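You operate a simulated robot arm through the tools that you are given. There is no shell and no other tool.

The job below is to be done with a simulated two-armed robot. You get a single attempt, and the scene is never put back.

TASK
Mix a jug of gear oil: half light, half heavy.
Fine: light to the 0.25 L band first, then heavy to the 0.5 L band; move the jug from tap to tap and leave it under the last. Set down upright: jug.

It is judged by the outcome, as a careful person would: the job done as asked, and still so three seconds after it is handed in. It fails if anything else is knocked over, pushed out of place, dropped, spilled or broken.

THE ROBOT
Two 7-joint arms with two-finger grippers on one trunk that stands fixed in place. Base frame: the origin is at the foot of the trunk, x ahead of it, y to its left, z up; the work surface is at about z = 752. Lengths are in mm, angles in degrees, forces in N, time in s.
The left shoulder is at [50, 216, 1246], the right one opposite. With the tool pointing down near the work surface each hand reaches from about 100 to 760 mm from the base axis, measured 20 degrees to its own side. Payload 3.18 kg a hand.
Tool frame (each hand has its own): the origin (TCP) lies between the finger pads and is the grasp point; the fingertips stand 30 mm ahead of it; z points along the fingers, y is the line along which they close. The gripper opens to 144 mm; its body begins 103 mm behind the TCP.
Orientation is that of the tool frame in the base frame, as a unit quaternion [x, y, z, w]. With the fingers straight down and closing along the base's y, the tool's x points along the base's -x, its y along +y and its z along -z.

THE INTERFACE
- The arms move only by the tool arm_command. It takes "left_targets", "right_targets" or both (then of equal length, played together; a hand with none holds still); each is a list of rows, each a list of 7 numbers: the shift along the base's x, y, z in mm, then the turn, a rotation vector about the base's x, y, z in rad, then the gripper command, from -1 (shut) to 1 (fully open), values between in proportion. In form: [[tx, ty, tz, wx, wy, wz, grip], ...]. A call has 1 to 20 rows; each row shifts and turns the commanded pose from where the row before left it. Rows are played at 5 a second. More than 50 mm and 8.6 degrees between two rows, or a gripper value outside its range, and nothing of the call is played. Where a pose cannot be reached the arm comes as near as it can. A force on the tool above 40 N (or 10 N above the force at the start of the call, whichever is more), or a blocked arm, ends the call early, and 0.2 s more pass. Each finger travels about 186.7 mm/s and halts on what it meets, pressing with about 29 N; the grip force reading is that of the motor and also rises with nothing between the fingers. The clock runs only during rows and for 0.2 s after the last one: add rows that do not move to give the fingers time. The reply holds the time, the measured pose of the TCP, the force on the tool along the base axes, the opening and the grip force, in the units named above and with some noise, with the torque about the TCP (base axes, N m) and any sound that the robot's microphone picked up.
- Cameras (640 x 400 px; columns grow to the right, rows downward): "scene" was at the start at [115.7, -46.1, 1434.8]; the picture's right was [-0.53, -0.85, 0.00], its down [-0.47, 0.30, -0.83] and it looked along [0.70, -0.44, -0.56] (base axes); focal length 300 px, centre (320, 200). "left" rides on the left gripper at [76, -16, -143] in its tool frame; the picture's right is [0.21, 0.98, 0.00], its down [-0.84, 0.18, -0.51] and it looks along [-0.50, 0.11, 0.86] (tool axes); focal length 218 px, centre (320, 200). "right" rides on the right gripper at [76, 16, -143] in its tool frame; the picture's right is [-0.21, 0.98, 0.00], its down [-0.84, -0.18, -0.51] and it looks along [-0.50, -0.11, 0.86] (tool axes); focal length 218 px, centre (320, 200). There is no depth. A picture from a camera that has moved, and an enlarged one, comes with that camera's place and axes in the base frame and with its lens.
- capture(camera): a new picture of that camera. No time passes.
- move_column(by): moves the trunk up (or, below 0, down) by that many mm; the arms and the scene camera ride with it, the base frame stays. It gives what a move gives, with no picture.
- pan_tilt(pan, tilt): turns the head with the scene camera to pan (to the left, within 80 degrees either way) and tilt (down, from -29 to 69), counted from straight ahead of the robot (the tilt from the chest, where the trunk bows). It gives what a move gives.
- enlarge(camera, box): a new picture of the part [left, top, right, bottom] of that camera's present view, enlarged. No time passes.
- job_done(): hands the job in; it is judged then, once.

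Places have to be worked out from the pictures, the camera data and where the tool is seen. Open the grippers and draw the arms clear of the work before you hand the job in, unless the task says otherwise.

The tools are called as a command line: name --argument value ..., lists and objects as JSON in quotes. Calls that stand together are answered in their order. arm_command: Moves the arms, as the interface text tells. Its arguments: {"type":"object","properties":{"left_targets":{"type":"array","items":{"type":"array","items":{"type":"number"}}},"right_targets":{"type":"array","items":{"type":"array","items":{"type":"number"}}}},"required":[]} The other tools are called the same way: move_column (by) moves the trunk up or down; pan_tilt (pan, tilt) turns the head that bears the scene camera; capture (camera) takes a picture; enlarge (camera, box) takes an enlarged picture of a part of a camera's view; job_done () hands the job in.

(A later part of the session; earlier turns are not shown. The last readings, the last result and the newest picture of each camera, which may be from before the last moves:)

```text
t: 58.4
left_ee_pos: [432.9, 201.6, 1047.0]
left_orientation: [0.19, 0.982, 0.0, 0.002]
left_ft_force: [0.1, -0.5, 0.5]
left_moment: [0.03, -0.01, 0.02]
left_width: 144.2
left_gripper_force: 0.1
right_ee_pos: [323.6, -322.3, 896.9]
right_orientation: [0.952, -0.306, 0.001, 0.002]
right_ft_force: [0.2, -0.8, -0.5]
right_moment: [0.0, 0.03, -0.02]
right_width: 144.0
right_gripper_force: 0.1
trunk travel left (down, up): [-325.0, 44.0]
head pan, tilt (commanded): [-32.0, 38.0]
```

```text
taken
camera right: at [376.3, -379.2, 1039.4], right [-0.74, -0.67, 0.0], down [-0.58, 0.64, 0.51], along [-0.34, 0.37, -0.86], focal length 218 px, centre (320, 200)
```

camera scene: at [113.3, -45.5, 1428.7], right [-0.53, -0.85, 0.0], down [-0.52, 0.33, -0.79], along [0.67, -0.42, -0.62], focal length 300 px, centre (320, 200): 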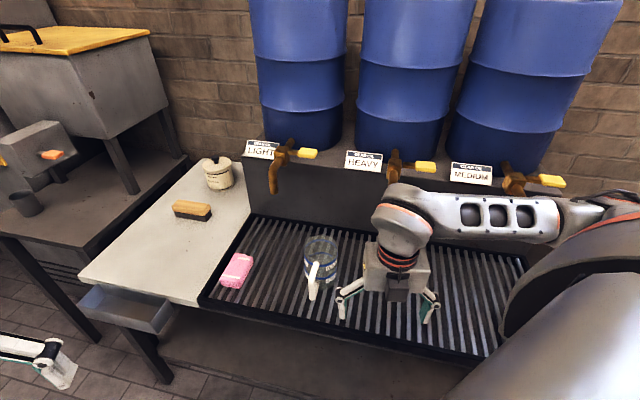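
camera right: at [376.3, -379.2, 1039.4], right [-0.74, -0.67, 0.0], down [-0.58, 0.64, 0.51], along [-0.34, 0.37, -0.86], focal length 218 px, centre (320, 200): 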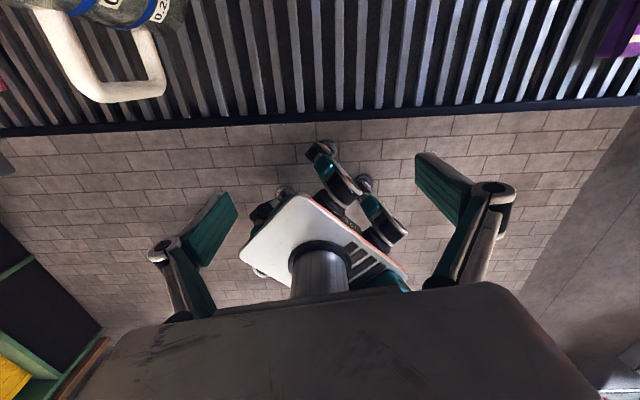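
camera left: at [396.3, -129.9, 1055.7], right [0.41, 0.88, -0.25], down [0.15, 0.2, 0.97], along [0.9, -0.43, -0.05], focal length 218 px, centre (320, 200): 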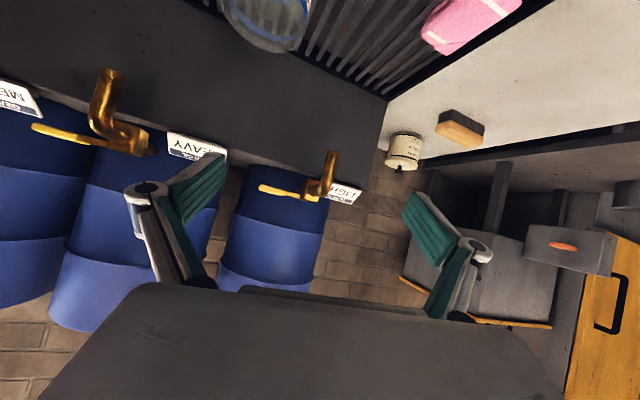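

Good — the forearm now comes in level from the right. I continue in front of the jug and lower, just ahead of the grate's front edge, tool still pointing down.

arm_command --right_targets '[[10, 42, -5, 0, 0, 0, 1], [10, 42, -10, 0, 0, 0, 1], [10, 42, -10, 0, 0, 0, 1], [5, 0, -35, 0, 0, 0, 1], [5, 0, -35, 0, 0, 0, 1], [0, 0, 0, 0, 0, 0, 1]]'

capture --camera "scene"

capture --camera "right"

```text
t: 59.8
left_ee_pos: [433.3, 202.6, 1047.7]
left_orientation: [0.19, 0.982, -0.001, 0.002]
left_ft_force: [-0.3, -0.2, -0.9]
left_moment: [0.02, -0.02, 0.01]
left_width: 144.1
left_gripper_force: 0.0
right_ee_pos: [363.2, -196.8, 801.4]
right_orientation: [0.952, -0.307, 0.001, 0.003]
right_ft_force: [0.8, -0.8, -0.3]
right_moment: [-0.01, -0.03, -0.02]
right_width: 144.0
right_gripper_force: 0.1
trunk travel left (down, up): [-325.0, 44.0]
head pan, tilt (commanded): [-32.0, 38.0]
```

```text
taken
camera scene: at [113.3, -45.4, 1428.7], right [-0.53, -0.85, 0.0], down [-0.52, 0.33, -0.79], along [0.67, -0.42, -0.62], focal length 300 px, centre (320, 200)
```

scene: 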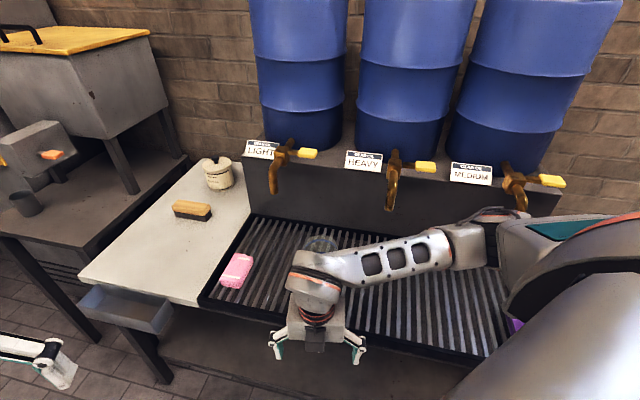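

```text
taken
camera right: at [416.3, -252.4, 943.6], right [-0.74, -0.67, 0.0], down [-0.58, 0.64, 0.51], along [-0.34, 0.37, -0.86], focal length 218 px, centre (320, 200)
```

right: 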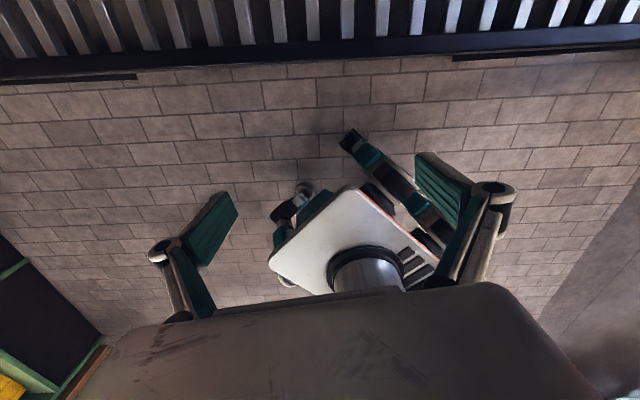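

No limits flagged. Now I pitch the hand forward by rotating about the wrist, first to about 30°.

arm_command --right_targets '[[26.7, -19.1, 2.1, -0.0757, -0.1057, 0, 1], [26.3, -18.9, 6.4, -0.0757, -0.1057, 0, 1], [25.4, -18.2, 10.6, -0.0757, -0.1057, 0, 1], [24.1, -17.2, 14.5, -0.0757, -0.1057, 0, 1], [0, 0, 0, 0, 0, 0, 1]]'

capture --camera "scene"

capture --camera "right"

```text
t: 61.0
left_ee_pos: [432.5, 201.6, 1046.4]
left_orientation: [0.19, 0.982, -0.001, 0.002]
left_ft_force: [0.1, 0.0, 1.3]
left_moment: [0.03, -0.03, 0.01]
left_width: 143.8
left_gripper_force: 0.0
right_ee_pos: [465.6, -273.7, 834.2]
right_orientation: [0.919, -0.297, 0.244, 0.081]
right_ft_force: [0.8, 0.7, 0.3]
right_moment: [0.0, 0.0, -0.02]
right_width: 144.0
right_gripper_force: 0.2
trunk travel left (down, up): [-325.0, 44.0]
head pan, tilt (commanded): [-32.0, 38.0]
```

```text
taken
camera scene: at [113.6, -45.7, 1428.6], right [-0.53, -0.85, 0.0], down [-0.52, 0.33, -0.79], along [0.67, -0.42, -0.62], focal length 300 px, centre (320, 200)
```

scene: 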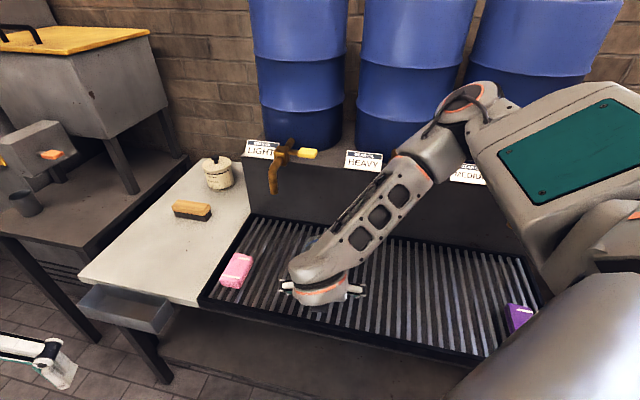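

```text
taken
camera right: at [453.6, -283.6, 996.0], right [-0.72, -0.69, -0.1], down [-0.69, 0.72, 0.02], along [0.06, 0.09, -0.99], focal length 218 px, centre (320, 200)
```

right: 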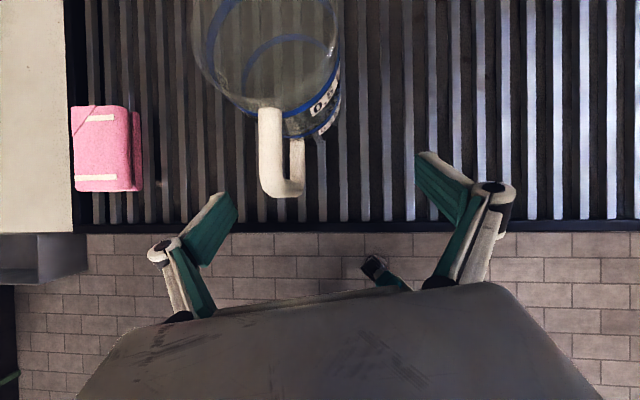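

Reached p≈30° without limit flags. I continue pitching a little further toward ~45°, straddling the handle and watching for limits.

arm_command --right_targets '[[20, -14, 8, -0.0757, -0.1057, 0, 1], [18, -13, 8, -0.0757, -0.1057, 0, 1], [0, 0, 0, 0, 0, 0, 1]]'

capture --camera "right"

capture --camera "scene"

```text
t: 61.8
left_ee_pos: [431.8, 201.6, 1047.6]
left_orientation: [0.19, 0.982, -0.001, 0.002]
left_ft_force: [0.8, 0.4, -0.2]
left_moment: [-0.01, -0.01, 0.02]
left_width: 144.0
left_gripper_force: 0.1
right_ee_pos: [512.4, -289.3, 859.0]
right_orientation: [0.879, -0.286, 0.361, 0.121]
right_ft_force: [0.0, -0.6, 0.5]
right_moment: [0.04, -0.02, 0.0]
right_width: 144.4
right_gripper_force: 0.1
right hand out of reach, approached as far as the arm can: row 2
trunk travel left (down, up): [-325.0, 44.0]
head pan, tilt (commanded): [-32.0, 38.0]
```

```text
taken
camera right: at [467.0, -273.2, 1013.8], right [-0.7, -0.7, -0.14], down [-0.67, 0.71, -0.23], along [0.26, -0.07, -0.96], focal length 218 px, centre (320, 200)
```

right: 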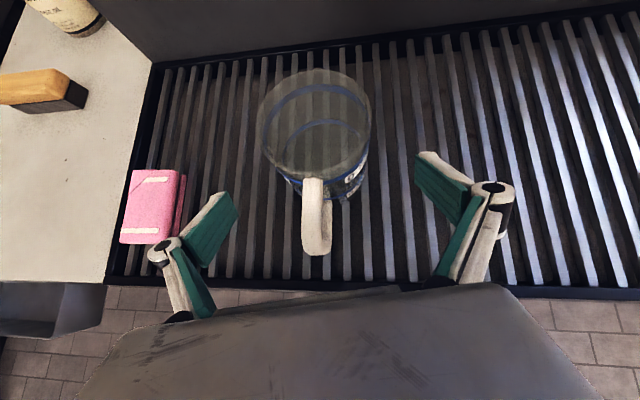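

```text
taken
camera scene: at [113.5, -45.2, 1428.7], right [-0.53, -0.85, 0.0], down [-0.52, 0.33, -0.79], along [0.67, -0.42, -0.62], focal length 300 px, centre (320, 200)
```

scene: 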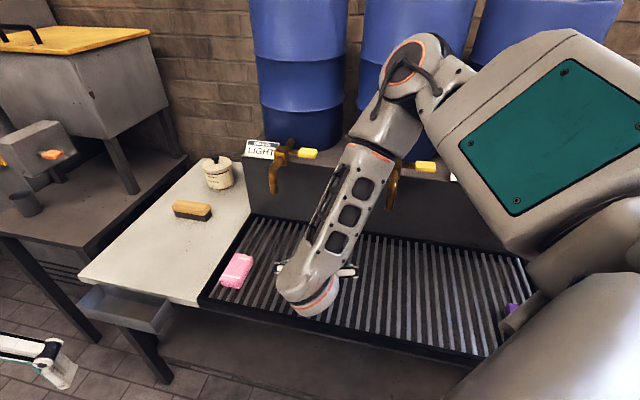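

At p≈45° the hand sits just in front of the jug (rim centre ≈ (545, -318)), laterally within 4 mm. That pitch is adequate for picking it up, so I advance ~40 mm to the jug axis and slightly down.

arm_command --right_targets '[[16, -14, -7, 0, 0, 0, 1], [16, -14, -7, 0, 0, 0, 1], [0, 0, 0, 0, 0, 0, 1]]'

capture --camera "right"

```text
t: 62.6
left_ee_pos: [433.6, 203.0, 1047.6]
left_orientation: [0.19, 0.982, -0.001, 0.001]
left_ft_force: [-0.4, -0.4, 0.6]
left_moment: [-0.02, 0.01, 0.0]
left_width: 144.0
left_gripper_force: 0.2
right_ee_pos: [549.0, -311.3, 848.9]
right_orientation: [0.88, -0.285, 0.36, 0.119]
right_ft_force: [0.2, -0.4, -0.8]
right_moment: [0.02, -0.04, -0.01]
right_width: 144.0
right_gripper_force: 0.1
right hand out of reach, approached as far as the arm can: row 1
trunk travel left (down, up): [-325.0, 44.0]
head pan, tilt (commanded): [-32.0, 38.0]
```

```text
taken
camera right: at [503.7, -296.0, 1004.1], right [-0.7, -0.7, -0.14], down [-0.67, 0.71, -0.23], along [0.26, -0.07, -0.96], focal length 218 px, centre (320, 200)
```

right: 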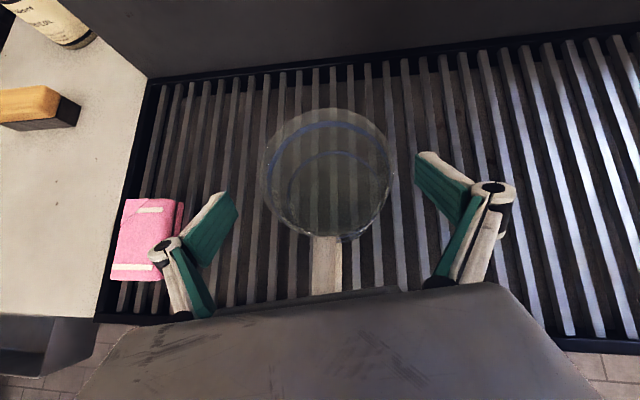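

The hand now straddles the jug, level, about 8 mm off to one side. I shift ( -4, -6 ) to centre, then start closing partially.

arm_command --right_targets '[[-4, -7, -3, 0, 0, 0, 1], [0, 0, 0, 0, 0, 0, 1], [0, 0, 0, 0, 0, 0, 0.5], [0, 0, 0, 0, 0, 0, 0.35]]'

capture --camera "right"

```text
t: 63.6
left_ee_pos: [434.1, 202.7, 1047.2]
left_orientation: [0.19, 0.982, -0.001, 0.001]
left_ft_force: [-0.3, -0.5, -0.8]
left_moment: [0.01, 0.03, 0.01]
left_width: 144.3
left_gripper_force: 0.1
right_ee_pos: [551.0, -312.5, 847.5]
right_orientation: [0.881, -0.285, 0.359, 0.119]
right_ft_force: [0.0, -1.0, 0.5]
right_moment: [-0.03, 0.0, 0.01]
right_width: 97.3
right_gripper_force: 0.3
right hand out of reach, approached as far as the arm can: row 1
trunk travel left (down, up): [-325.0, 44.0]
head pan, tilt (commanded): [-32.0, 38.0]
```

```text
taken
camera right: at [505.3, -297.6, 1003.3], right [-0.7, -0.7, -0.14], down [-0.67, 0.71, -0.23], along [0.26, -0.07, -0.96], focal length 218 px, centre (320, 200)
```

right: 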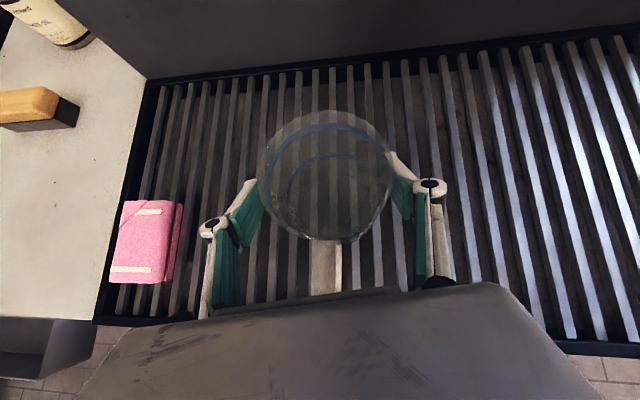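

The opening is 97 mm around the ~85 mm jug and nearly symmetric. I close the rest of the way gradually and hold.

arm_command --right_targets '[[0, 0, 0, 0, 0, 0, 0.25], [0, 0, 0, 0, 0, 0, 0.18], [0, 0, 0, 0, 0, 0, 0.1], [0, 0, 0, 0, 0, 0, -0.3], [0, 0, 0, 0, 0, 0, -1], [0, 0, 0, 0, 0, 0, -1]]'

capture --camera "right"

```text
t: 65.0
left_ee_pos: [433.0, 203.1, 1047.5]
left_orientation: [0.19, 0.982, -0.002, 0.001]
left_ft_force: [0.0, 0.6, 0.2]
left_moment: [0.03, -0.04, 0.03]
left_width: 144.0
left_gripper_force: 0.0
right_ee_pos: [550.5, -313.2, 848.8]
right_orientation: [0.88, -0.285, 0.359, 0.119]
right_ft_force: [0.3, -0.4, 0.9]
right_moment: [0.08, -0.02, 0.03]
right_width: 84.0
right_gripper_force: 29.2
trunk travel left (down, up): [-325.0, 44.0]
head pan, tilt (commanded): [-32.0, 38.0]
```

```text
taken
camera right: at [505.3, -297.5, 1003.5], right [-0.7, -0.7, -0.14], down [-0.67, 0.71, -0.23], along [0.26, -0.07, -0.96], focal length 218 px, centre (320, 200)
```

right: 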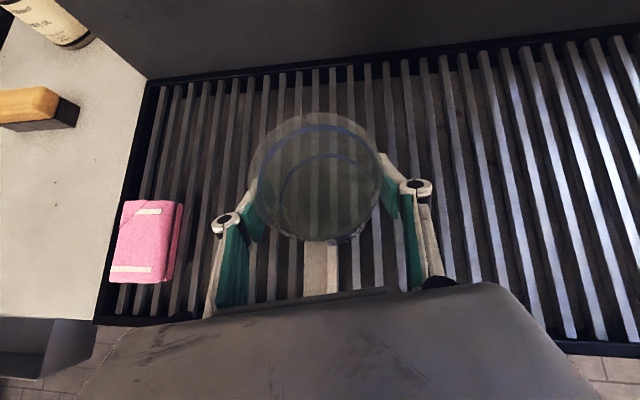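

The jug is gripped (84 mm, 29 N). I lift it 16 mm straight up and check that it comes along.

arm_command --right_targets '[[0, 0, 6, 0, 0, 0, -1], [0, 0, 6, 0, 0, 0, -1], [2, 0, 6, 0, 0, 0, -1], [0, 0, 0, 0, 0, 0, -1]]'

capture --camera "right"

capture --camera "scene"

```text
t: 66.0
left_ee_pos: [433.7, 202.7, 1046.9]
left_orientation: [0.19, 0.982, 0.0, 0.001]
left_ft_force: [-0.5, 0.5, 0.5]
left_moment: [-0.04, 0.0, -0.01]
left_width: 143.9
left_gripper_force: 0.1
right_ee_pos: [549.7, -312.9, 865.8]
right_orientation: [0.88, -0.284, 0.362, 0.118]
right_ft_force: [0.0, -0.1, -2.3]
right_moment: [-0.01, 0.03, 0.02]
right_width: 83.9
right_gripper_force: 29.1
trunk travel left (down, up): [-325.0, 44.0]
head pan, tilt (commanded): [-32.0, 38.0]
```

```text
taken
camera right: at [504.9, -297.9, 1020.8], right [-0.69, -0.71, -0.15], down [-0.67, 0.7, -0.23], along [0.27, -0.06, -0.96], focal length 218 px, centre (320, 200)
```

right: 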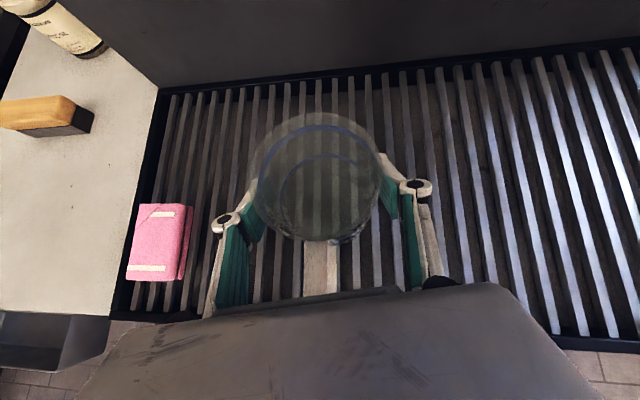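

```text
taken
camera scene: at [113.9, -45.1, 1428.6], right [-0.53, -0.85, 0.0], down [-0.52, 0.33, -0.79], along [0.67, -0.42, -0.62], focal length 300 px, centre (320, 200)
```

scene: 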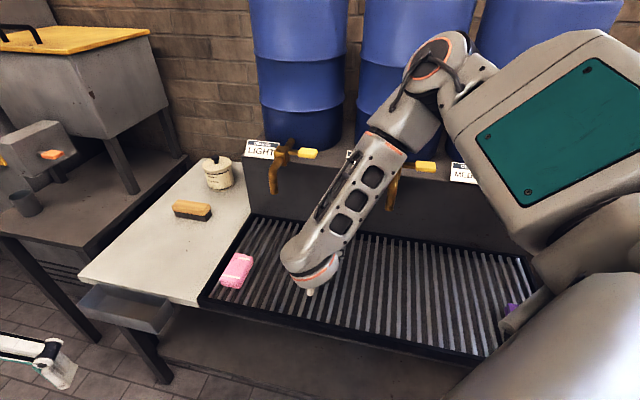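

The jug lifts cleanly (2.3 N). I carry it toward the light tap in two stages, watching reach.

arm_command --right_targets '[[24, 8, 0, 0, 0, 0, -1], [24, 8, 0, 0, 0, 0, -1], [24, 8, 0, 0, 0, 0, -1], [0, 0, 0, 0, 0, 0, -1]]'

capture --camera "right"

capture --camera "scene"

```text
t: 67.0
left_ee_pos: [433.0, 203.7, 1047.8]
left_orientation: [0.191, 0.982, -0.001, 0.001]
left_ft_force: [-0.1, 0.3, -0.5]
left_moment: [-0.01, 0.0, 0.01]
left_width: 144.1
left_gripper_force: 0.0
right_ee_pos: [623.5, -289.0, 867.3]
right_orientation: [0.88, -0.284, 0.362, 0.118]
right_ft_force: [-0.2, 1.1, -1.3]
right_moment: [-0.01, 0.0, -0.03]
right_width: 83.9
right_gripper_force: 28.9
trunk travel left (down, up): [-325.0, 44.0]
head pan, tilt (commanded): [-32.0, 38.0]
```

```text
taken
camera right: at [577.6, -274.9, 1021.5], right [-0.69, -0.71, -0.15], down [-0.67, 0.7, -0.23], along [0.27, -0.06, -0.96], focal length 218 px, centre (320, 200)
```

right: 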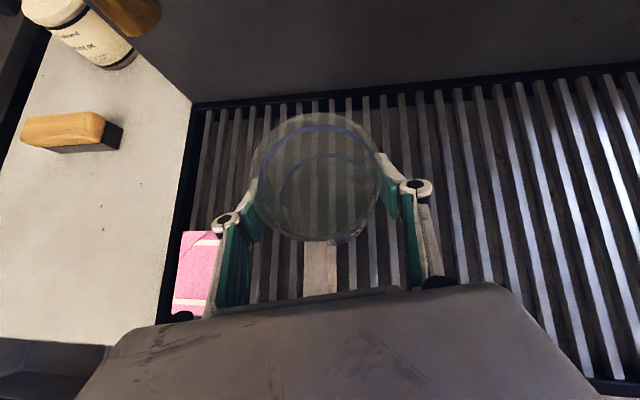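

```text
taken
camera scene: at [113.4, -45.0, 1428.7], right [-0.53, -0.85, 0.0], down [-0.52, 0.33, -0.79], along [0.67, -0.42, -0.62], focal length 300 px, centre (320, 200)
```

scene: 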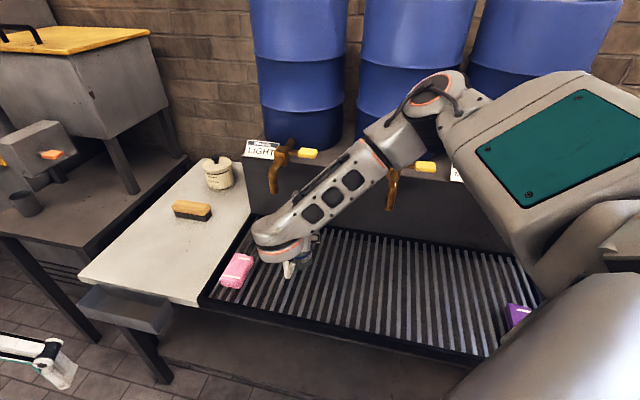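

Comfortable reach here. The camera and palm should pass ~50 mm in front of the light spout; I carry the jug the remaining ~79 mm to under it.

arm_command --right_targets '[[19, 6, 0, 0, 0, 0, -1], [19, 6, 0, 0, 0, 0, -1], [19, 6, 0, 0, 0, 0, -1], [0, 0, 0, 0, 0, 0, -1]]'

capture --camera "right"

capture --camera "scene"

```text
t: 68.0
left_ee_pos: [433.2, 202.7, 1048.1]
left_orientation: [0.189, 0.982, -0.002, 0.001]
left_ft_force: [0.1, -0.6, 0.6]
left_moment: [-0.04, -0.01, -0.01]
left_width: 143.9
left_gripper_force: 0.0
right_ee_pos: [679.1, -272.6, 867.1]
right_orientation: [0.88, -0.285, 0.362, 0.118]
right_ft_force: [-0.4, 0.5, -0.7]
right_moment: [-0.01, -0.01, 0.03]
right_width: 83.7
right_gripper_force: 29.0
trunk travel left (down, up): [-325.0, 44.0]
head pan, tilt (commanded): [-32.0, 38.0]
```

```text
taken
camera right: at [633.0, -258.0, 1021.9], right [-0.69, -0.71, -0.15], down [-0.67, 0.7, -0.23], along [0.27, -0.06, -0.96], focal length 218 px, centre (320, 200)
```

right: 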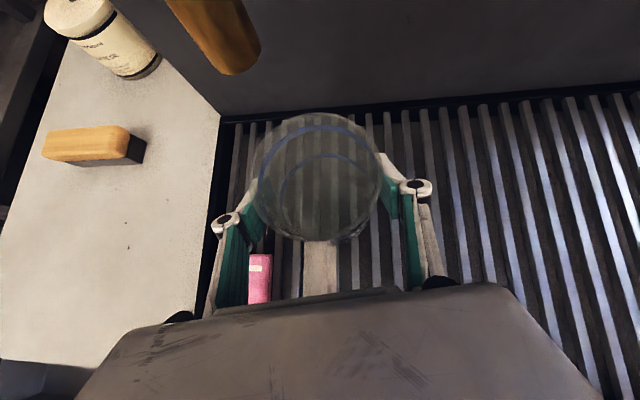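

```text
taken
camera scene: at [113.6, -45.1, 1428.7], right [-0.53, -0.85, 0.0], down [-0.52, 0.33, -0.79], along [0.67, -0.42, -0.62], focal length 300 px, centre (320, 200)
```

scene: 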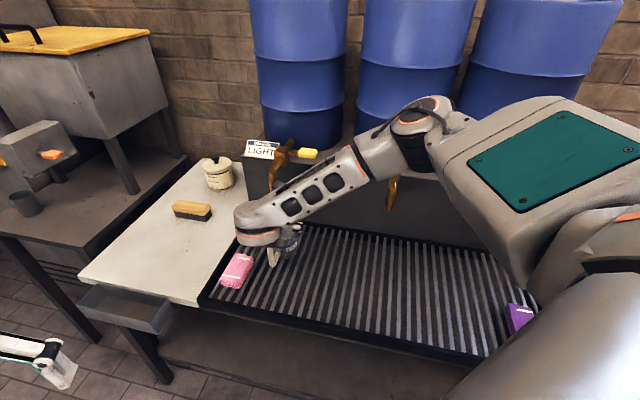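

The spout tip appears at about (714, -278, 957) in this view, and the jug axis is at about (681, -274). I move ~26 mm more so the spout is over the opening.

arm_command --right_targets '[[12, 2, 0, 0, 0, 0, -1], [12, 2, 0, 0, 0, 0, -1], [0, 0, 0, 0, 0, 0, -1]]'

capture --camera "right"

enlarge --camera "scene" --box '[220, 120, 340, 300]'

```text
t: 68.8
left_ee_pos: [433.7, 203.8, 1047.5]
left_orientation: [0.19, 0.982, -0.002, 0.001]
left_ft_force: [-0.4, -1.2, -0.3]
left_moment: [0.0, 0.02, 0.0]
left_width: 143.9
left_gripper_force: 0.0
right_ee_pos: [703.8, -268.4, 866.3]
right_orientation: [0.88, -0.284, 0.363, 0.118]
right_ft_force: [0.0, -0.5, -1.4]
right_moment: [-0.01, 0.01, -0.01]
right_width: 83.7
right_gripper_force: 29.2
trunk travel left (down, up): [-325.0, 44.0]
head pan, tilt (commanded): [-32.0, 38.0]
```

```text
taken
camera right: at [658.0, -253.6, 1020.8], right [-0.69, -0.71, -0.15], down [-0.67, 0.7, -0.23], along [0.27, -0.06, -0.96], focal length 218 px, centre (320, 200)
```

right: 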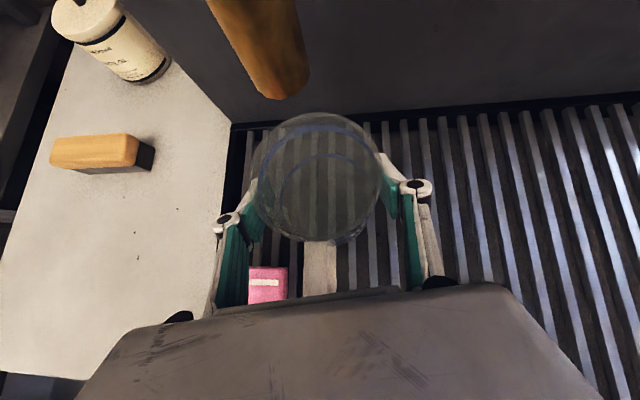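

```text
2.22 times, centred on (280, 210) of scene
camera zoom: at [113.7, -45.1, 1428.7], right [-0.53, -0.85, 0.0], down [-0.52, 0.33, -0.79], along [0.67, -0.42, -0.62], focal length 666 px, centre (409, 178)
```

zoom: 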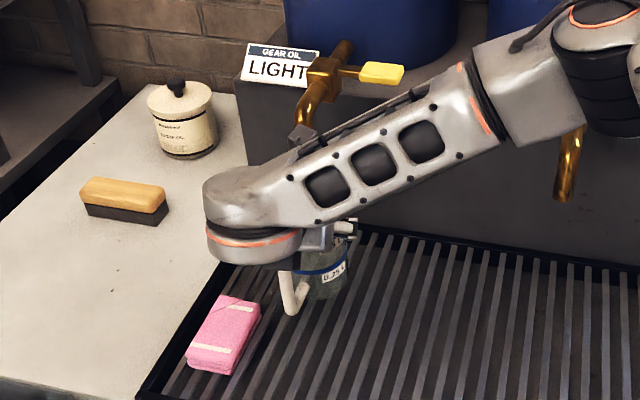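

The spout at (716, -278) is now over the jug opening (axis ≈ (706, -270)). I lower the jug ~17 mm onto the grate gently.

arm_command --right_targets '[[0, 0, -6, 0, 0, 0, -1], [0, 0, -6, 0, 0, 0, -1], [0, 0, -4, 0, 0, 0, -1], [0, 0, 0, 0, 0, 0, -1]]'

```text
t: 69.8
left_ee_pos: [432.8, 201.9, 1047.8]
left_orientation: [0.19, 0.982, -0.001, 0.001]
left_ft_force: [0.9, 0.4, 0.2]
left_moment: [-0.04, 0.01, 0.03]
left_width: 143.9
left_gripper_force: 0.1
right_ee_pos: [703.1, -267.2, 848.9]
right_orientation: [0.88, -0.285, 0.362, 0.118]
right_ft_force: [-0.6, -1.2, -1.1]
right_moment: [-0.01, 0.06, 0.01]
right_width: 84.0
right_gripper_force: 29.1
trunk travel left (down, up): [-325.0, 44.0]
head pan, tilt (commanded): [-32.0, 38.0]
```

At the same height as when gripped (848.9). I lower 2 mm more to confirm contact by force.

arm_command --right_targets '[[0, 0, -2, 0, 0, 0, -1], [0, 0, 0, 0, 0, 0, -1]]'

enlarge --camera "scene" --box '[240, 180, 320, 280]'

```text
t: 70.4
left_ee_pos: [432.9, 201.0, 1048.0]
left_orientation: [0.19, 0.982, -0.002, 0.002]
left_ft_force: [0.4, 0.1, -0.6]
left_moment: [-0.03, -0.03, -0.03]
left_width: 144.1
left_gripper_force: 0.1
right_ee_pos: [703.3, -266.4, 848.6]
right_orientation: [0.879, -0.285, 0.365, 0.118]
right_ft_force: [-0.8, -0.7, 11.7]
right_moment: [0.1, 0.48, 0.07]
right_width: 84.0
right_gripper_force: 28.7
trunk travel left (down, up): [-325.0, 44.0]
head pan, tilt (commanded): [-32.0, 38.0]
```

```text
4.00 times, centred on (280, 230) of scene
camera zoom: at [112.5, -44.8, 1428.9], right [-0.53, -0.85, 0.0], down [-0.52, 0.33, -0.79], along [0.67, -0.42, -0.61], focal length 1199 px, centre (480, 80)
```

zoom: 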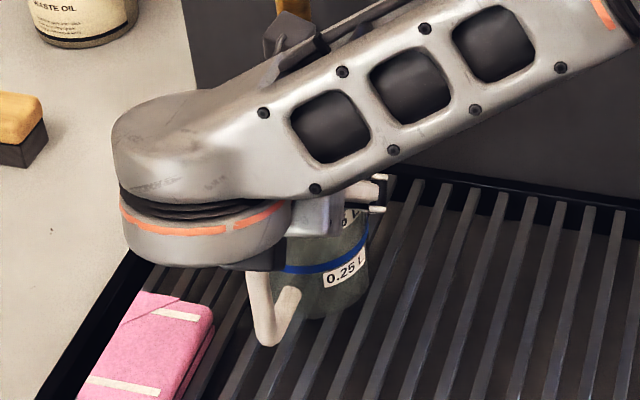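

Contact confirmed (≈12 N up). I relieve the preload slightly, open the fingers, and retreat back and up along the tool axis.

arm_command --right_targets '[[0, 0, 1.5, 0, 0, 0, -1], [0, 0, 0, 0, 0, 0, 0.22], [0, 0, 0, 0, 0, 0, 0.4], [0, 0, 0, 0, 0, 0, 1], [0, 0, 0, 0, 0, 0, 1], [0, 0, 0, 0, 0, 0, 1]]'

capture --camera "right"

```text
t: 71.8
left_ee_pos: [433.9, 202.1, 1048.0]
left_orientation: [0.19, 0.982, -0.001, 0.001]
left_ft_force: [0.8, -0.1, 0.7]
left_moment: [-0.02, 0.03, 0.01]
left_width: 144.1
left_gripper_force: 0.0
right_ee_pos: [703.4, -268.2, 848.8]
right_orientation: [0.88, -0.283, 0.362, 0.117]
right_ft_force: [-0.8, 1.1, -0.1]
right_moment: [0.0, -0.01, -0.01]
right_width: 143.8
right_gripper_force: 0.0
trunk travel left (down, up): [-325.0, 44.0]
head pan, tilt (commanded): [-32.0, 38.0]
```

```text
taken
camera right: at [656.9, -252.4, 1002.8], right [-0.69, -0.71, -0.15], down [-0.67, 0.7, -0.23], along [0.27, -0.06, -0.96], focal length 218 px, centre (320, 200)
```

right: 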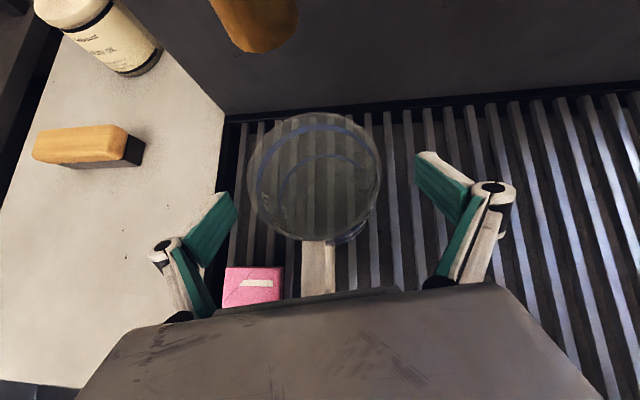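

Released; the jug stands upright under the spout. I retreat back-and-up along the tool axis.

arm_command --right_targets '[[-15, 11, 18, 0, 0, 0, 1], [-15, 11, 18, 0, 0, 0, 1], [-15, 11, 18, 0, 0, 0, 1], [-15, 11, 18, 0, 0, 0, 1], [-15, 11, 20, 0, 0, 0, 1], [-15, 11, 20, 0, 0, 0, 1], [0, 0, 0, 0, 0, 0, 1]]'

capture --camera "right"

capture --camera "scene"

```text
t: 73.4
left_ee_pos: [433.5, 202.0, 1047.2]
left_orientation: [0.19, 0.982, -0.001, 0.001]
left_ft_force: [0.1, 0.1, 0.0]
left_moment: [0.02, 0.02, 0.02]
left_width: 144.0
left_gripper_force: 0.1
right_ee_pos: [612.0, -202.5, 963.2]
right_orientation: [0.879, -0.285, 0.363, 0.118]
right_ft_force: [0.6, 0.1, -0.2]
right_moment: [-0.05, -0.01, 0.0]
right_width: 143.9
right_gripper_force: 0.0
trunk travel left (down, up): [-325.0, 44.0]
head pan, tilt (commanded): [-32.0, 38.0]
```

```text
taken
camera right: at [566.7, -188.2, 1116.9], right [-0.69, -0.71, -0.15], down [-0.67, 0.71, -0.23], along [0.27, -0.06, -0.96], focal length 218 px, centre (320, 200)
```

right: 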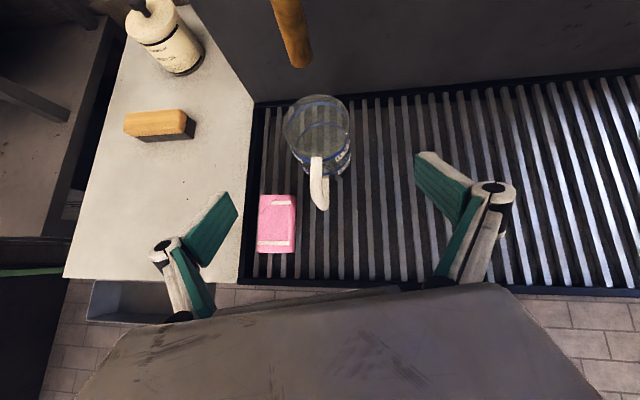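

```text
taken
camera scene: at [113.9, -45.4, 1428.6], right [-0.53, -0.85, 0.0], down [-0.52, 0.33, -0.79], along [0.67, -0.42, -0.62], focal length 300 px, centre (320, 200)
```

scene: 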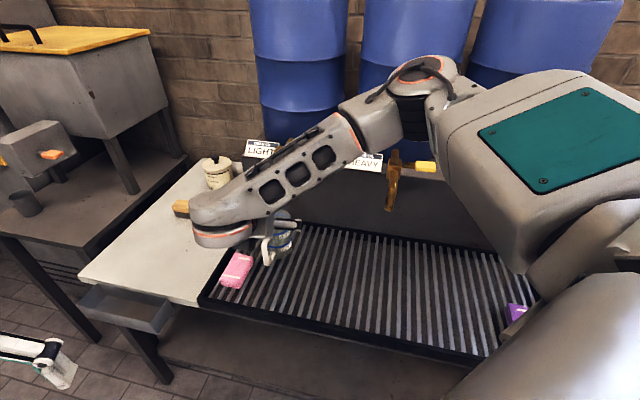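

The jug stands well under the light spout. Next the lever: I close the fingers and raise the right hand to a viewpoint above and in front of the light tap to measure its lever precisely.

arm_command --right_targets '[[0, 0, 40, 0, 0, 0, 0], [0, 0, 40, 0, 0, 0, -1], [0, 0, 40, 0, 0, 0, -1], [0, -30, 30, 0, 0, 0, -1], [0, -30, 0, 0, 0, 0, -1], [3, -30, 0, 0, 0, 0, -1], [0, 0, 0, 0, 0, 0, -1]]'

capture --camera "right"

capture --camera "scene"

```text
t: 75.0
left_ee_pos: [433.8, 203.9, 1047.2]
left_orientation: [0.19, 0.982, -0.002, 0.002]
left_ft_force: [0.1, 0.9, 0.7]
left_moment: [-0.01, -0.01, -0.01]
left_width: 144.2
left_gripper_force: 0.2
right_ee_pos: [617.6, -289.5, 1110.6]
right_orientation: [0.879, -0.285, 0.363, 0.119]
right_ft_force: [0.1, 0.8, 0.2]
right_moment: [-0.02, 0.03, -0.01]
right_width: 0.1
right_gripper_force: 28.9
trunk travel left (down, up): [-325.0, 44.0]
head pan, tilt (commanded): [-32.0, 38.0]
```

```text
taken
camera right: at [571.1, -275.6, 1265.2], right [-0.69, -0.71, -0.14], down [-0.67, 0.7, -0.23], along [0.27, -0.07, -0.96], focal length 218 px, centre (320, 200)
```

right: 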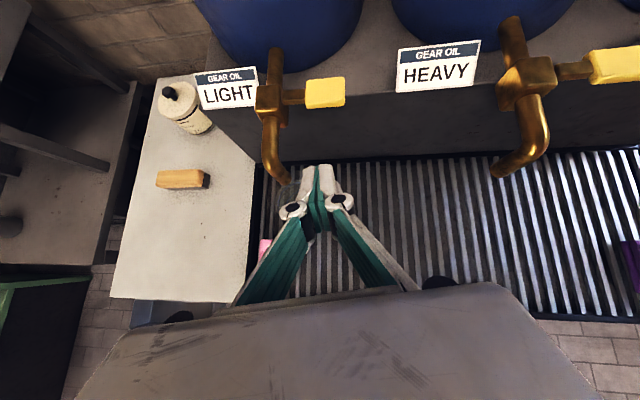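

```text
taken
camera scene: at [114.0, -44.1, 1428.7], right [-0.53, -0.85, 0.0], down [-0.52, 0.33, -0.79], along [0.67, -0.42, -0.62], focal length 300 px, centre (320, 200)
```

scene: 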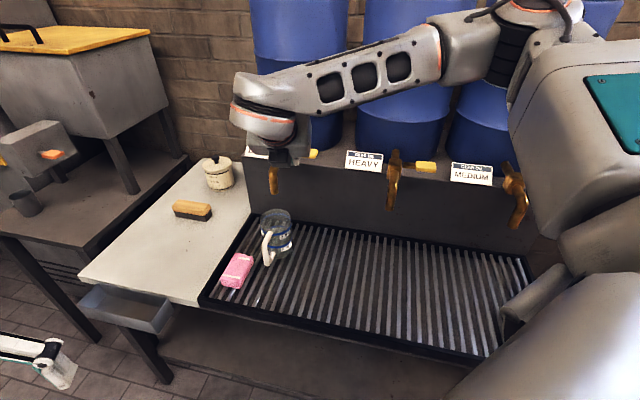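

Clear view: the light lever's paddle is at about (720, -386, 1043), the valve body near (770, -335). I zoom in to see how the lever is built.

enlarge --camera "right" --box '[230, 40, 370, 200]'

enlarge --camera "scene" --box '[380, 130, 460, 220]'

enlarge --camera "right" --box '[480, 10, 640, 190]'

```text
2.50 times, centred on (300, 120) of right
camera zoom: at [571.1, -275.6, 1265.2], right [-0.69, -0.71, -0.14], down [-0.67, 0.7, -0.23], along [0.27, -0.07, -0.96], focal length 546 px, centre (370, 400)
```

zoom: 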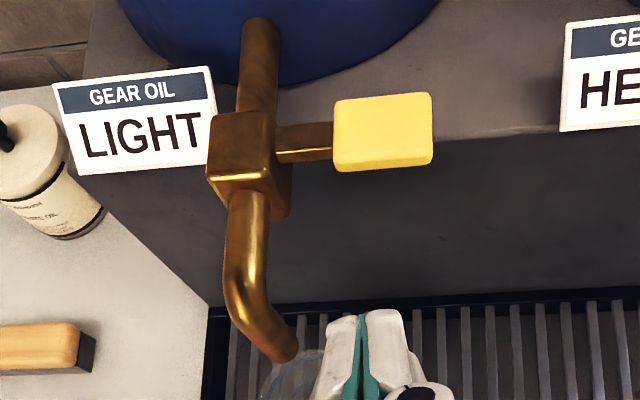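

```text
4.44 times, centred on (420, 175) of scene
camera zoom: at [114.0, -44.1, 1428.7], right [-0.53, -0.85, 0.0], down [-0.52, 0.33, -0.79], along [0.67, -0.42, -0.62], focal length 1332 px, centre (-124, 311)
```

zoom: 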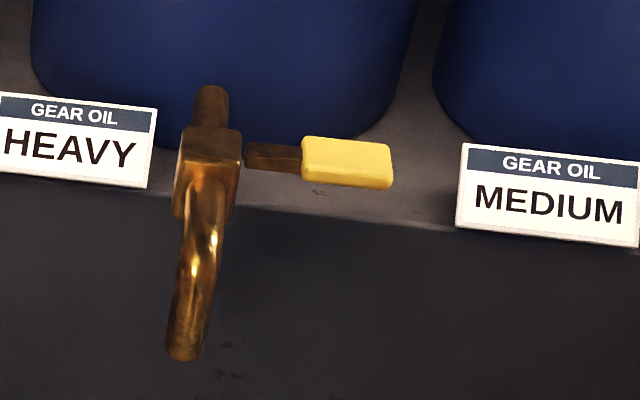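

```text
2.22 times, centred on (560, 100) of right
camera zoom: at [571.1, -275.6, 1265.2], right [-0.69, -0.71, -0.14], down [-0.67, 0.7, -0.23], along [0.27, -0.07, -0.96], focal length 485 px, centre (-213, 422)
```

zoom: 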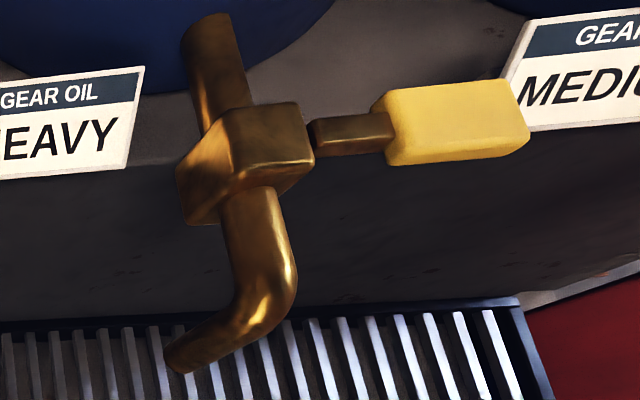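

The lever is a flat paddle on a rod beside the valve, so pressing it down (or lifting it) about the pipe axis is the likely motion. To control it in both directions I'll use the two fingers as a fork above and below the paddle: pitch the hand to ~75° and roll it 90° here in free space.

arm_command --right_targets '[[0, 0, 0, -0.0775, -0.1044, 0, -1], [0, 0, 0, -0.0775, -0.1044, 0, -1], [0, 0, 0, -0.0775, -0.1044, 0, -1], [0, 0, 0, -0.0775, -0.1044, 0, -1], [0, 0, 0, 0.1016, -0.0755, -0.0339, -1], [0, 0, 0, 0.1016, -0.0755, -0.0339, -1], [0, 0, 0, 0.1016, -0.0755, -0.0339, -1], [0, 0, 0, 0.1016, -0.0755, -0.0339, -1], [0, 0, 0, 0, 0, 0, -1]]'

capture --camera "right"

capture --camera "scene"

```text
t: 77.0
left_ee_pos: [433.3, 201.9, 1047.7]
left_orientation: [0.189, 0.982, -0.001, 0.001]
left_ft_force: [0.3, -0.6, 0.0]
left_moment: [0.01, 0.01, -0.02]
left_width: 143.9
left_gripper_force: 0.1
right_ee_pos: [617.4, -286.8, 1112.9]
right_orientation: [0.668, -0.432, 0.605, 0.034]
right_ft_force: [-0.1, 0.1, -0.2]
right_moment: [0.0, -0.02, 0.02]
right_width: 0.0
right_gripper_force: 29.0
right hand out of reach, approached as far as the arm can: row 8
trunk travel left (down, up): [-325.0, 44.0]
head pan, tilt (commanded): [-32.0, 38.0]
```

```text
taken
camera right: at [488.2, -256.8, 1206.5], right [-0.58, -0.5, -0.64], down [-0.19, 0.85, -0.49], along [0.79, -0.16, -0.59], focal length 218 px, centre (320, 200)
```

right: 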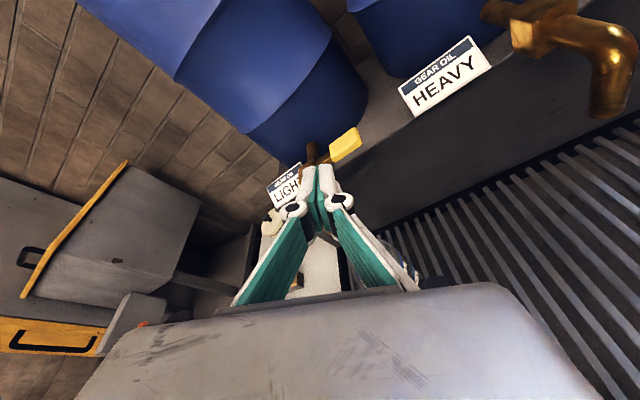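

```text
taken
camera scene: at [113.6, -45.4, 1428.7], right [-0.53, -0.85, 0.0], down [-0.52, 0.33, -0.79], along [0.67, -0.42, -0.62], focal length 300 px, centre (320, 200)
```

scene: 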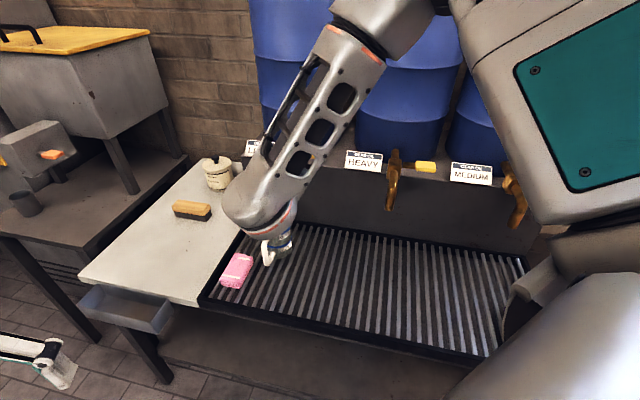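

Rolling that way hits the joint limit at ~30°, so I roll the other way instead (−120° total), which leaves the camera on the tap's left side, still clear of the spout.

arm_command --right_targets '[[0, 0, 0, -0.1017, 0.0741, 0.0347, -1], [0, 0, 0, -0.1017, 0.0741, 0.0347, -1], [0, 0, 0, -0.1017, 0.0741, 0.0347, -1], [0, 0, 0, -0.1017, 0.0741, 0.0347, -1], [0, 0, 0, -0.1017, 0.0741, 0.0347, -1], [0, 0, 0, -0.1017, 0.0741, 0.0347, -1], [0, 0, 0, -0.1017, 0.0741, 0.0347, -1], [0, 0, 0, -0.1017, 0.0741, 0.0347, -1], [0, 0, 0, -0.1017, 0.0741, 0.0347, -1], [0, 0, 0, -0.1017, 0.0741, 0.0347, -1], [0, 0, 0, -0.1017, 0.0741, 0.0347, -1], [0, 0, 0, -0.1017, 0.0741, 0.0347, -1], [0, 0, 0, -0.1017, 0.0741, 0.0347, -1], [0, 0, 0, -0.1017, 0.0741, 0.0347, -1], [0, 0, 0, -0.1017, 0.0741, 0.0347, -1], [0, 0, 0, -0.1017, 0.0741, 0.0347, -1], [0, 0, 0, 0, 0, 0, -1]]'

capture --camera "right"

capture --camera "scene"

```text
t: 80.6
left_ee_pos: [433.3, 202.5, 1047.8]
left_orientation: [0.19, 0.982, -0.001, 0.001]
left_ft_force: [0.0, -1.1, -0.4]
left_moment: [-0.01, 0.01, 0.0]
left_width: 144.4
left_gripper_force: 0.1
right_ee_pos: [615.9, -287.4, 1113.5]
right_orientation: [0.709, 0.364, 0.274, 0.539]
right_ft_force: [-0.1, -0.5, 0.1]
right_moment: [0.0, 0.04, -0.03]
right_width: 0.1
right_gripper_force: 28.5
trunk travel left (down, up): [-325.0, 44.0]
head pan, tilt (commanded): [-32.0, 38.0]
```

```text
taken
camera right: at [554.6, -146.7, 1166.9], right [0.1, -0.32, 0.94], down [-0.93, -0.37, -0.03], along [0.36, -0.87, -0.33], focal length 218 px, centre (320, 200)
```

right: 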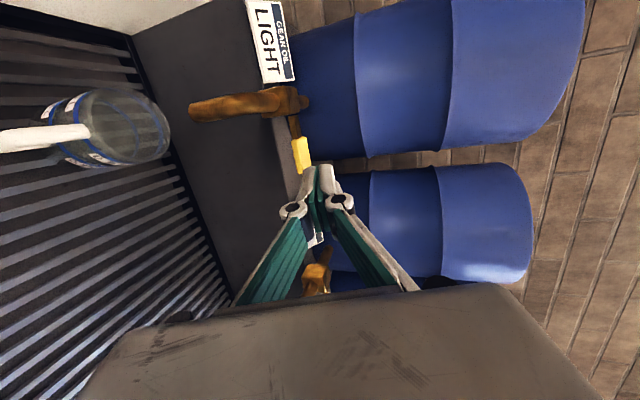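

```text
taken
camera scene: at [113.6, -45.0, 1428.7], right [-0.53, -0.85, 0.0], down [-0.52, 0.33, -0.79], along [0.67, -0.42, -0.62], focal length 300 px, centre (320, 200)
```

scene: 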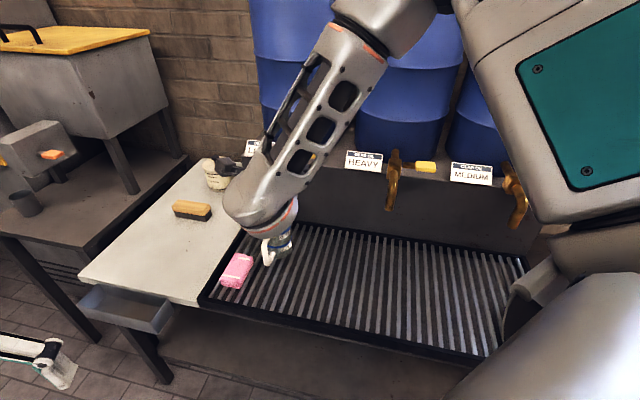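

The hand is now rolled with the fingers stacked vertically (tool y up), and its camera also sees the jug. I open the fork to ~40 mm and move to a point ~70 mm in front of the light paddle.

arm_command --right_targets '[[13, -17, -16, 0, 0, 0, -0.44], [13, -17, -16, 0, 0, 0, -0.44], [14, -18, -16, 0, 0, 0, -0.44], [0, 0, 0, 0, 0, 0, -0.44]]'

capture --camera "right"

capture --camera "scene"

```text
t: 81.6
left_ee_pos: [433.2, 201.8, 1047.5]
left_orientation: [0.19, 0.982, -0.002, 0.002]
left_ft_force: [0.5, -0.8, -0.3]
left_moment: [0.01, -0.01, 0.0]
left_width: 144.1
left_gripper_force: 0.2
right_ee_pos: [666.4, -293.2, 1097.8]
right_orientation: [0.713, 0.362, 0.27, 0.536]
right_ft_force: [-0.8, 0.5, -0.2]
right_moment: [-0.03, 0.03, 0.01]
right_width: 40.0
right_gripper_force: 0.1
right hand out of reach, approached as far as the arm can: row 1, 2, 3
trunk travel left (down, up): [-325.0, 44.0]
head pan, tilt (commanded): [-32.0, 38.0]
```

```text
taken
camera right: at [606.3, -152.8, 1152.7], right [0.1, -0.33, 0.94], down [-0.93, -0.36, -0.03], along [0.35, -0.87, -0.34], focal length 218 px, centre (320, 200)
```

right: 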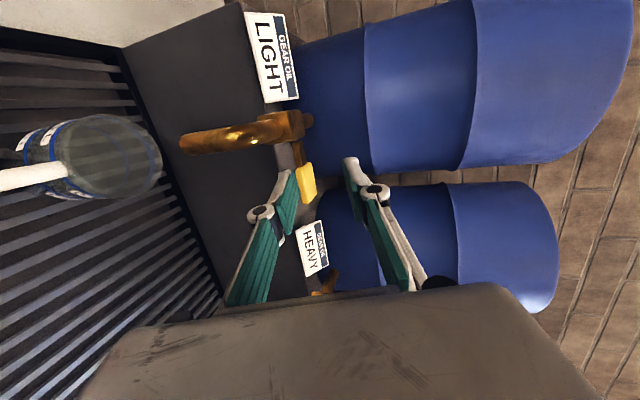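

```text
taken
camera scene: at [113.1, -44.8, 1428.8], right [-0.53, -0.85, 0.0], down [-0.52, 0.33, -0.79], along [0.67, -0.42, -0.62], focal length 300 px, centre (320, 200)
```

scene: 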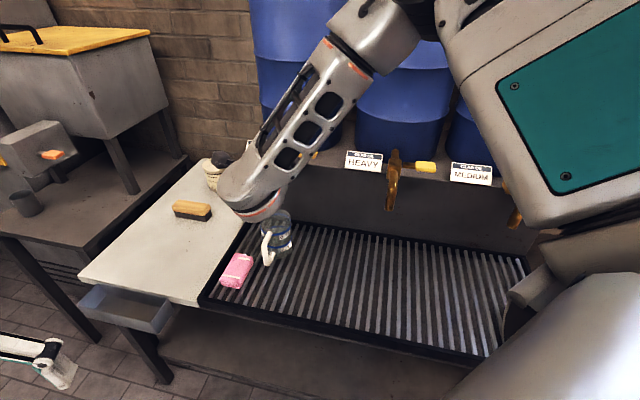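

The 75° pitch is too cramped at this height. A pitch near 50° was comfortable, so I back off and reduce pitch by ~25° while keeping the roll.

arm_command --right_targets '[[-12, -3, 8, 0.064, 0.0885, 0, -0.38], [-12, -3, 8, 0.064, 0.0885, 0, -0.38], [-12, -4, 8, 0.064, 0.0885, 0, -0.38], [-12, -4, 8, 0.064, 0.0885, 0, -0.38], [0, 0, 0, 0, 0, 0, -0.38]]'

capture --camera "right"

capture --camera "scene"

```text
t: 82.8
left_ee_pos: [433.3, 203.2, 1046.8]
left_orientation: [0.19, 0.982, -0.001, 0.002]
left_ft_force: [-0.4, 0.1, -0.3]
left_moment: [0.02, -0.01, -0.03]
left_width: 144.0
left_gripper_force: 0.0
right_ee_pos: [620.2, -307.0, 1131.0]
right_orientation: [0.809, 0.415, 0.189, 0.371]
right_ft_force: [-0.1, -0.1, -0.1]
right_moment: [0.01, -0.02, -0.01]
right_width: 44.6
right_gripper_force: 0.0
trunk travel left (down, up): [-325.0, 44.0]
head pan, tilt (commanded): [-32.0, 38.0]
```

```text
taken
camera right: at [585.5, -186.8, 1236.0], right [0.4, -0.54, 0.74], down [-0.9, -0.39, 0.2], along [0.18, -0.74, -0.64], focal length 218 px, centre (320, 200)
```

right: 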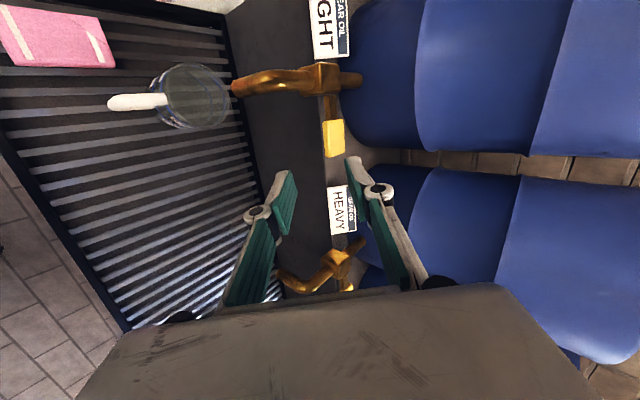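

```text
taken
camera scene: at [113.9, -44.7, 1428.6], right [-0.53, -0.85, 0.0], down [-0.52, 0.33, -0.79], along [0.67, -0.42, -0.62], focal length 300 px, centre (320, 200)
```

scene: 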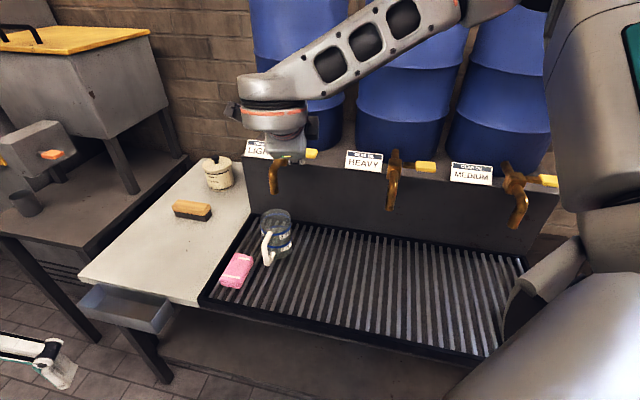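

Comfortable again at ~49° pitch, and my paddle estimate projects exactly where the camera shows it. I line the fork up on the paddle and advance to ~35 mm short of it.

arm_command --right_targets '[[17, -15.5, -9, 0, 0, 0, -0.38], [17, -15.5, -9, 0, 0, 0, -0.38], [20, -14.5, -21, 0, 0, 0, -0.38], [20, -14.5, -21, 0, 0, 0, -0.38], [0, 0, 0, 0, 0, 0, -0.38]]'

capture --camera "right"

capture --camera "scene"

```text
t: 84.0
left_ee_pos: [431.9, 203.4, 1048.0]
left_orientation: [0.19, 0.982, -0.002, 0.002]
left_ft_force: [0.0, 0.1, -0.1]
left_moment: [0.0, 0.04, 0.0]
left_width: 144.0
left_gripper_force: 0.2
right_ee_pos: [692.6, -365.7, 1072.0]
right_orientation: [0.809, 0.415, 0.189, 0.372]
right_ft_force: [0.0, 0.1, -0.2]
right_moment: [0.0, 0.0, -0.04]
right_width: 44.6
right_gripper_force: 0.0
trunk travel left (down, up): [-325.0, 44.0]
head pan, tilt (commanded): [-32.0, 38.0]
```

```text
taken
camera right: at [659.0, -245.6, 1176.7], right [0.4, -0.54, 0.74], down [-0.9, -0.39, 0.2], along [0.18, -0.74, -0.64], focal length 218 px, centre (320, 200)
```

right: 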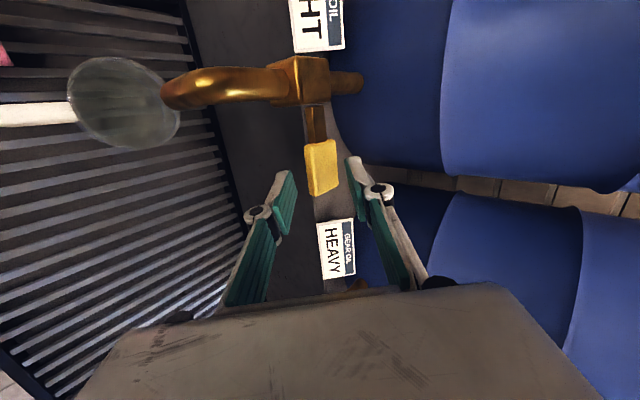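

```text
taken
camera scene: at [113.4, -44.5, 1428.8], right [-0.53, -0.85, 0.0], down [-0.52, 0.33, -0.79], along [0.67, -0.42, -0.62], focal length 300 px, centre (320, 200)
```

scene: 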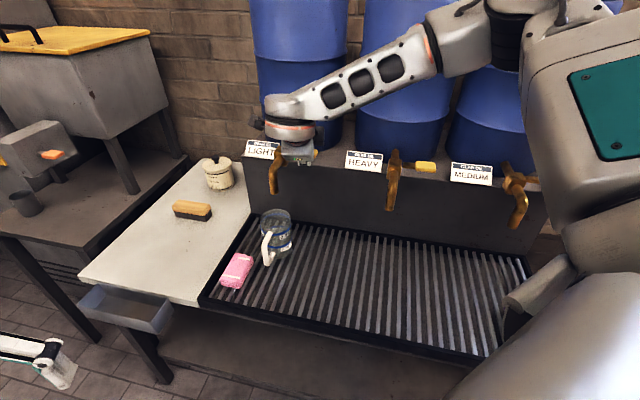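

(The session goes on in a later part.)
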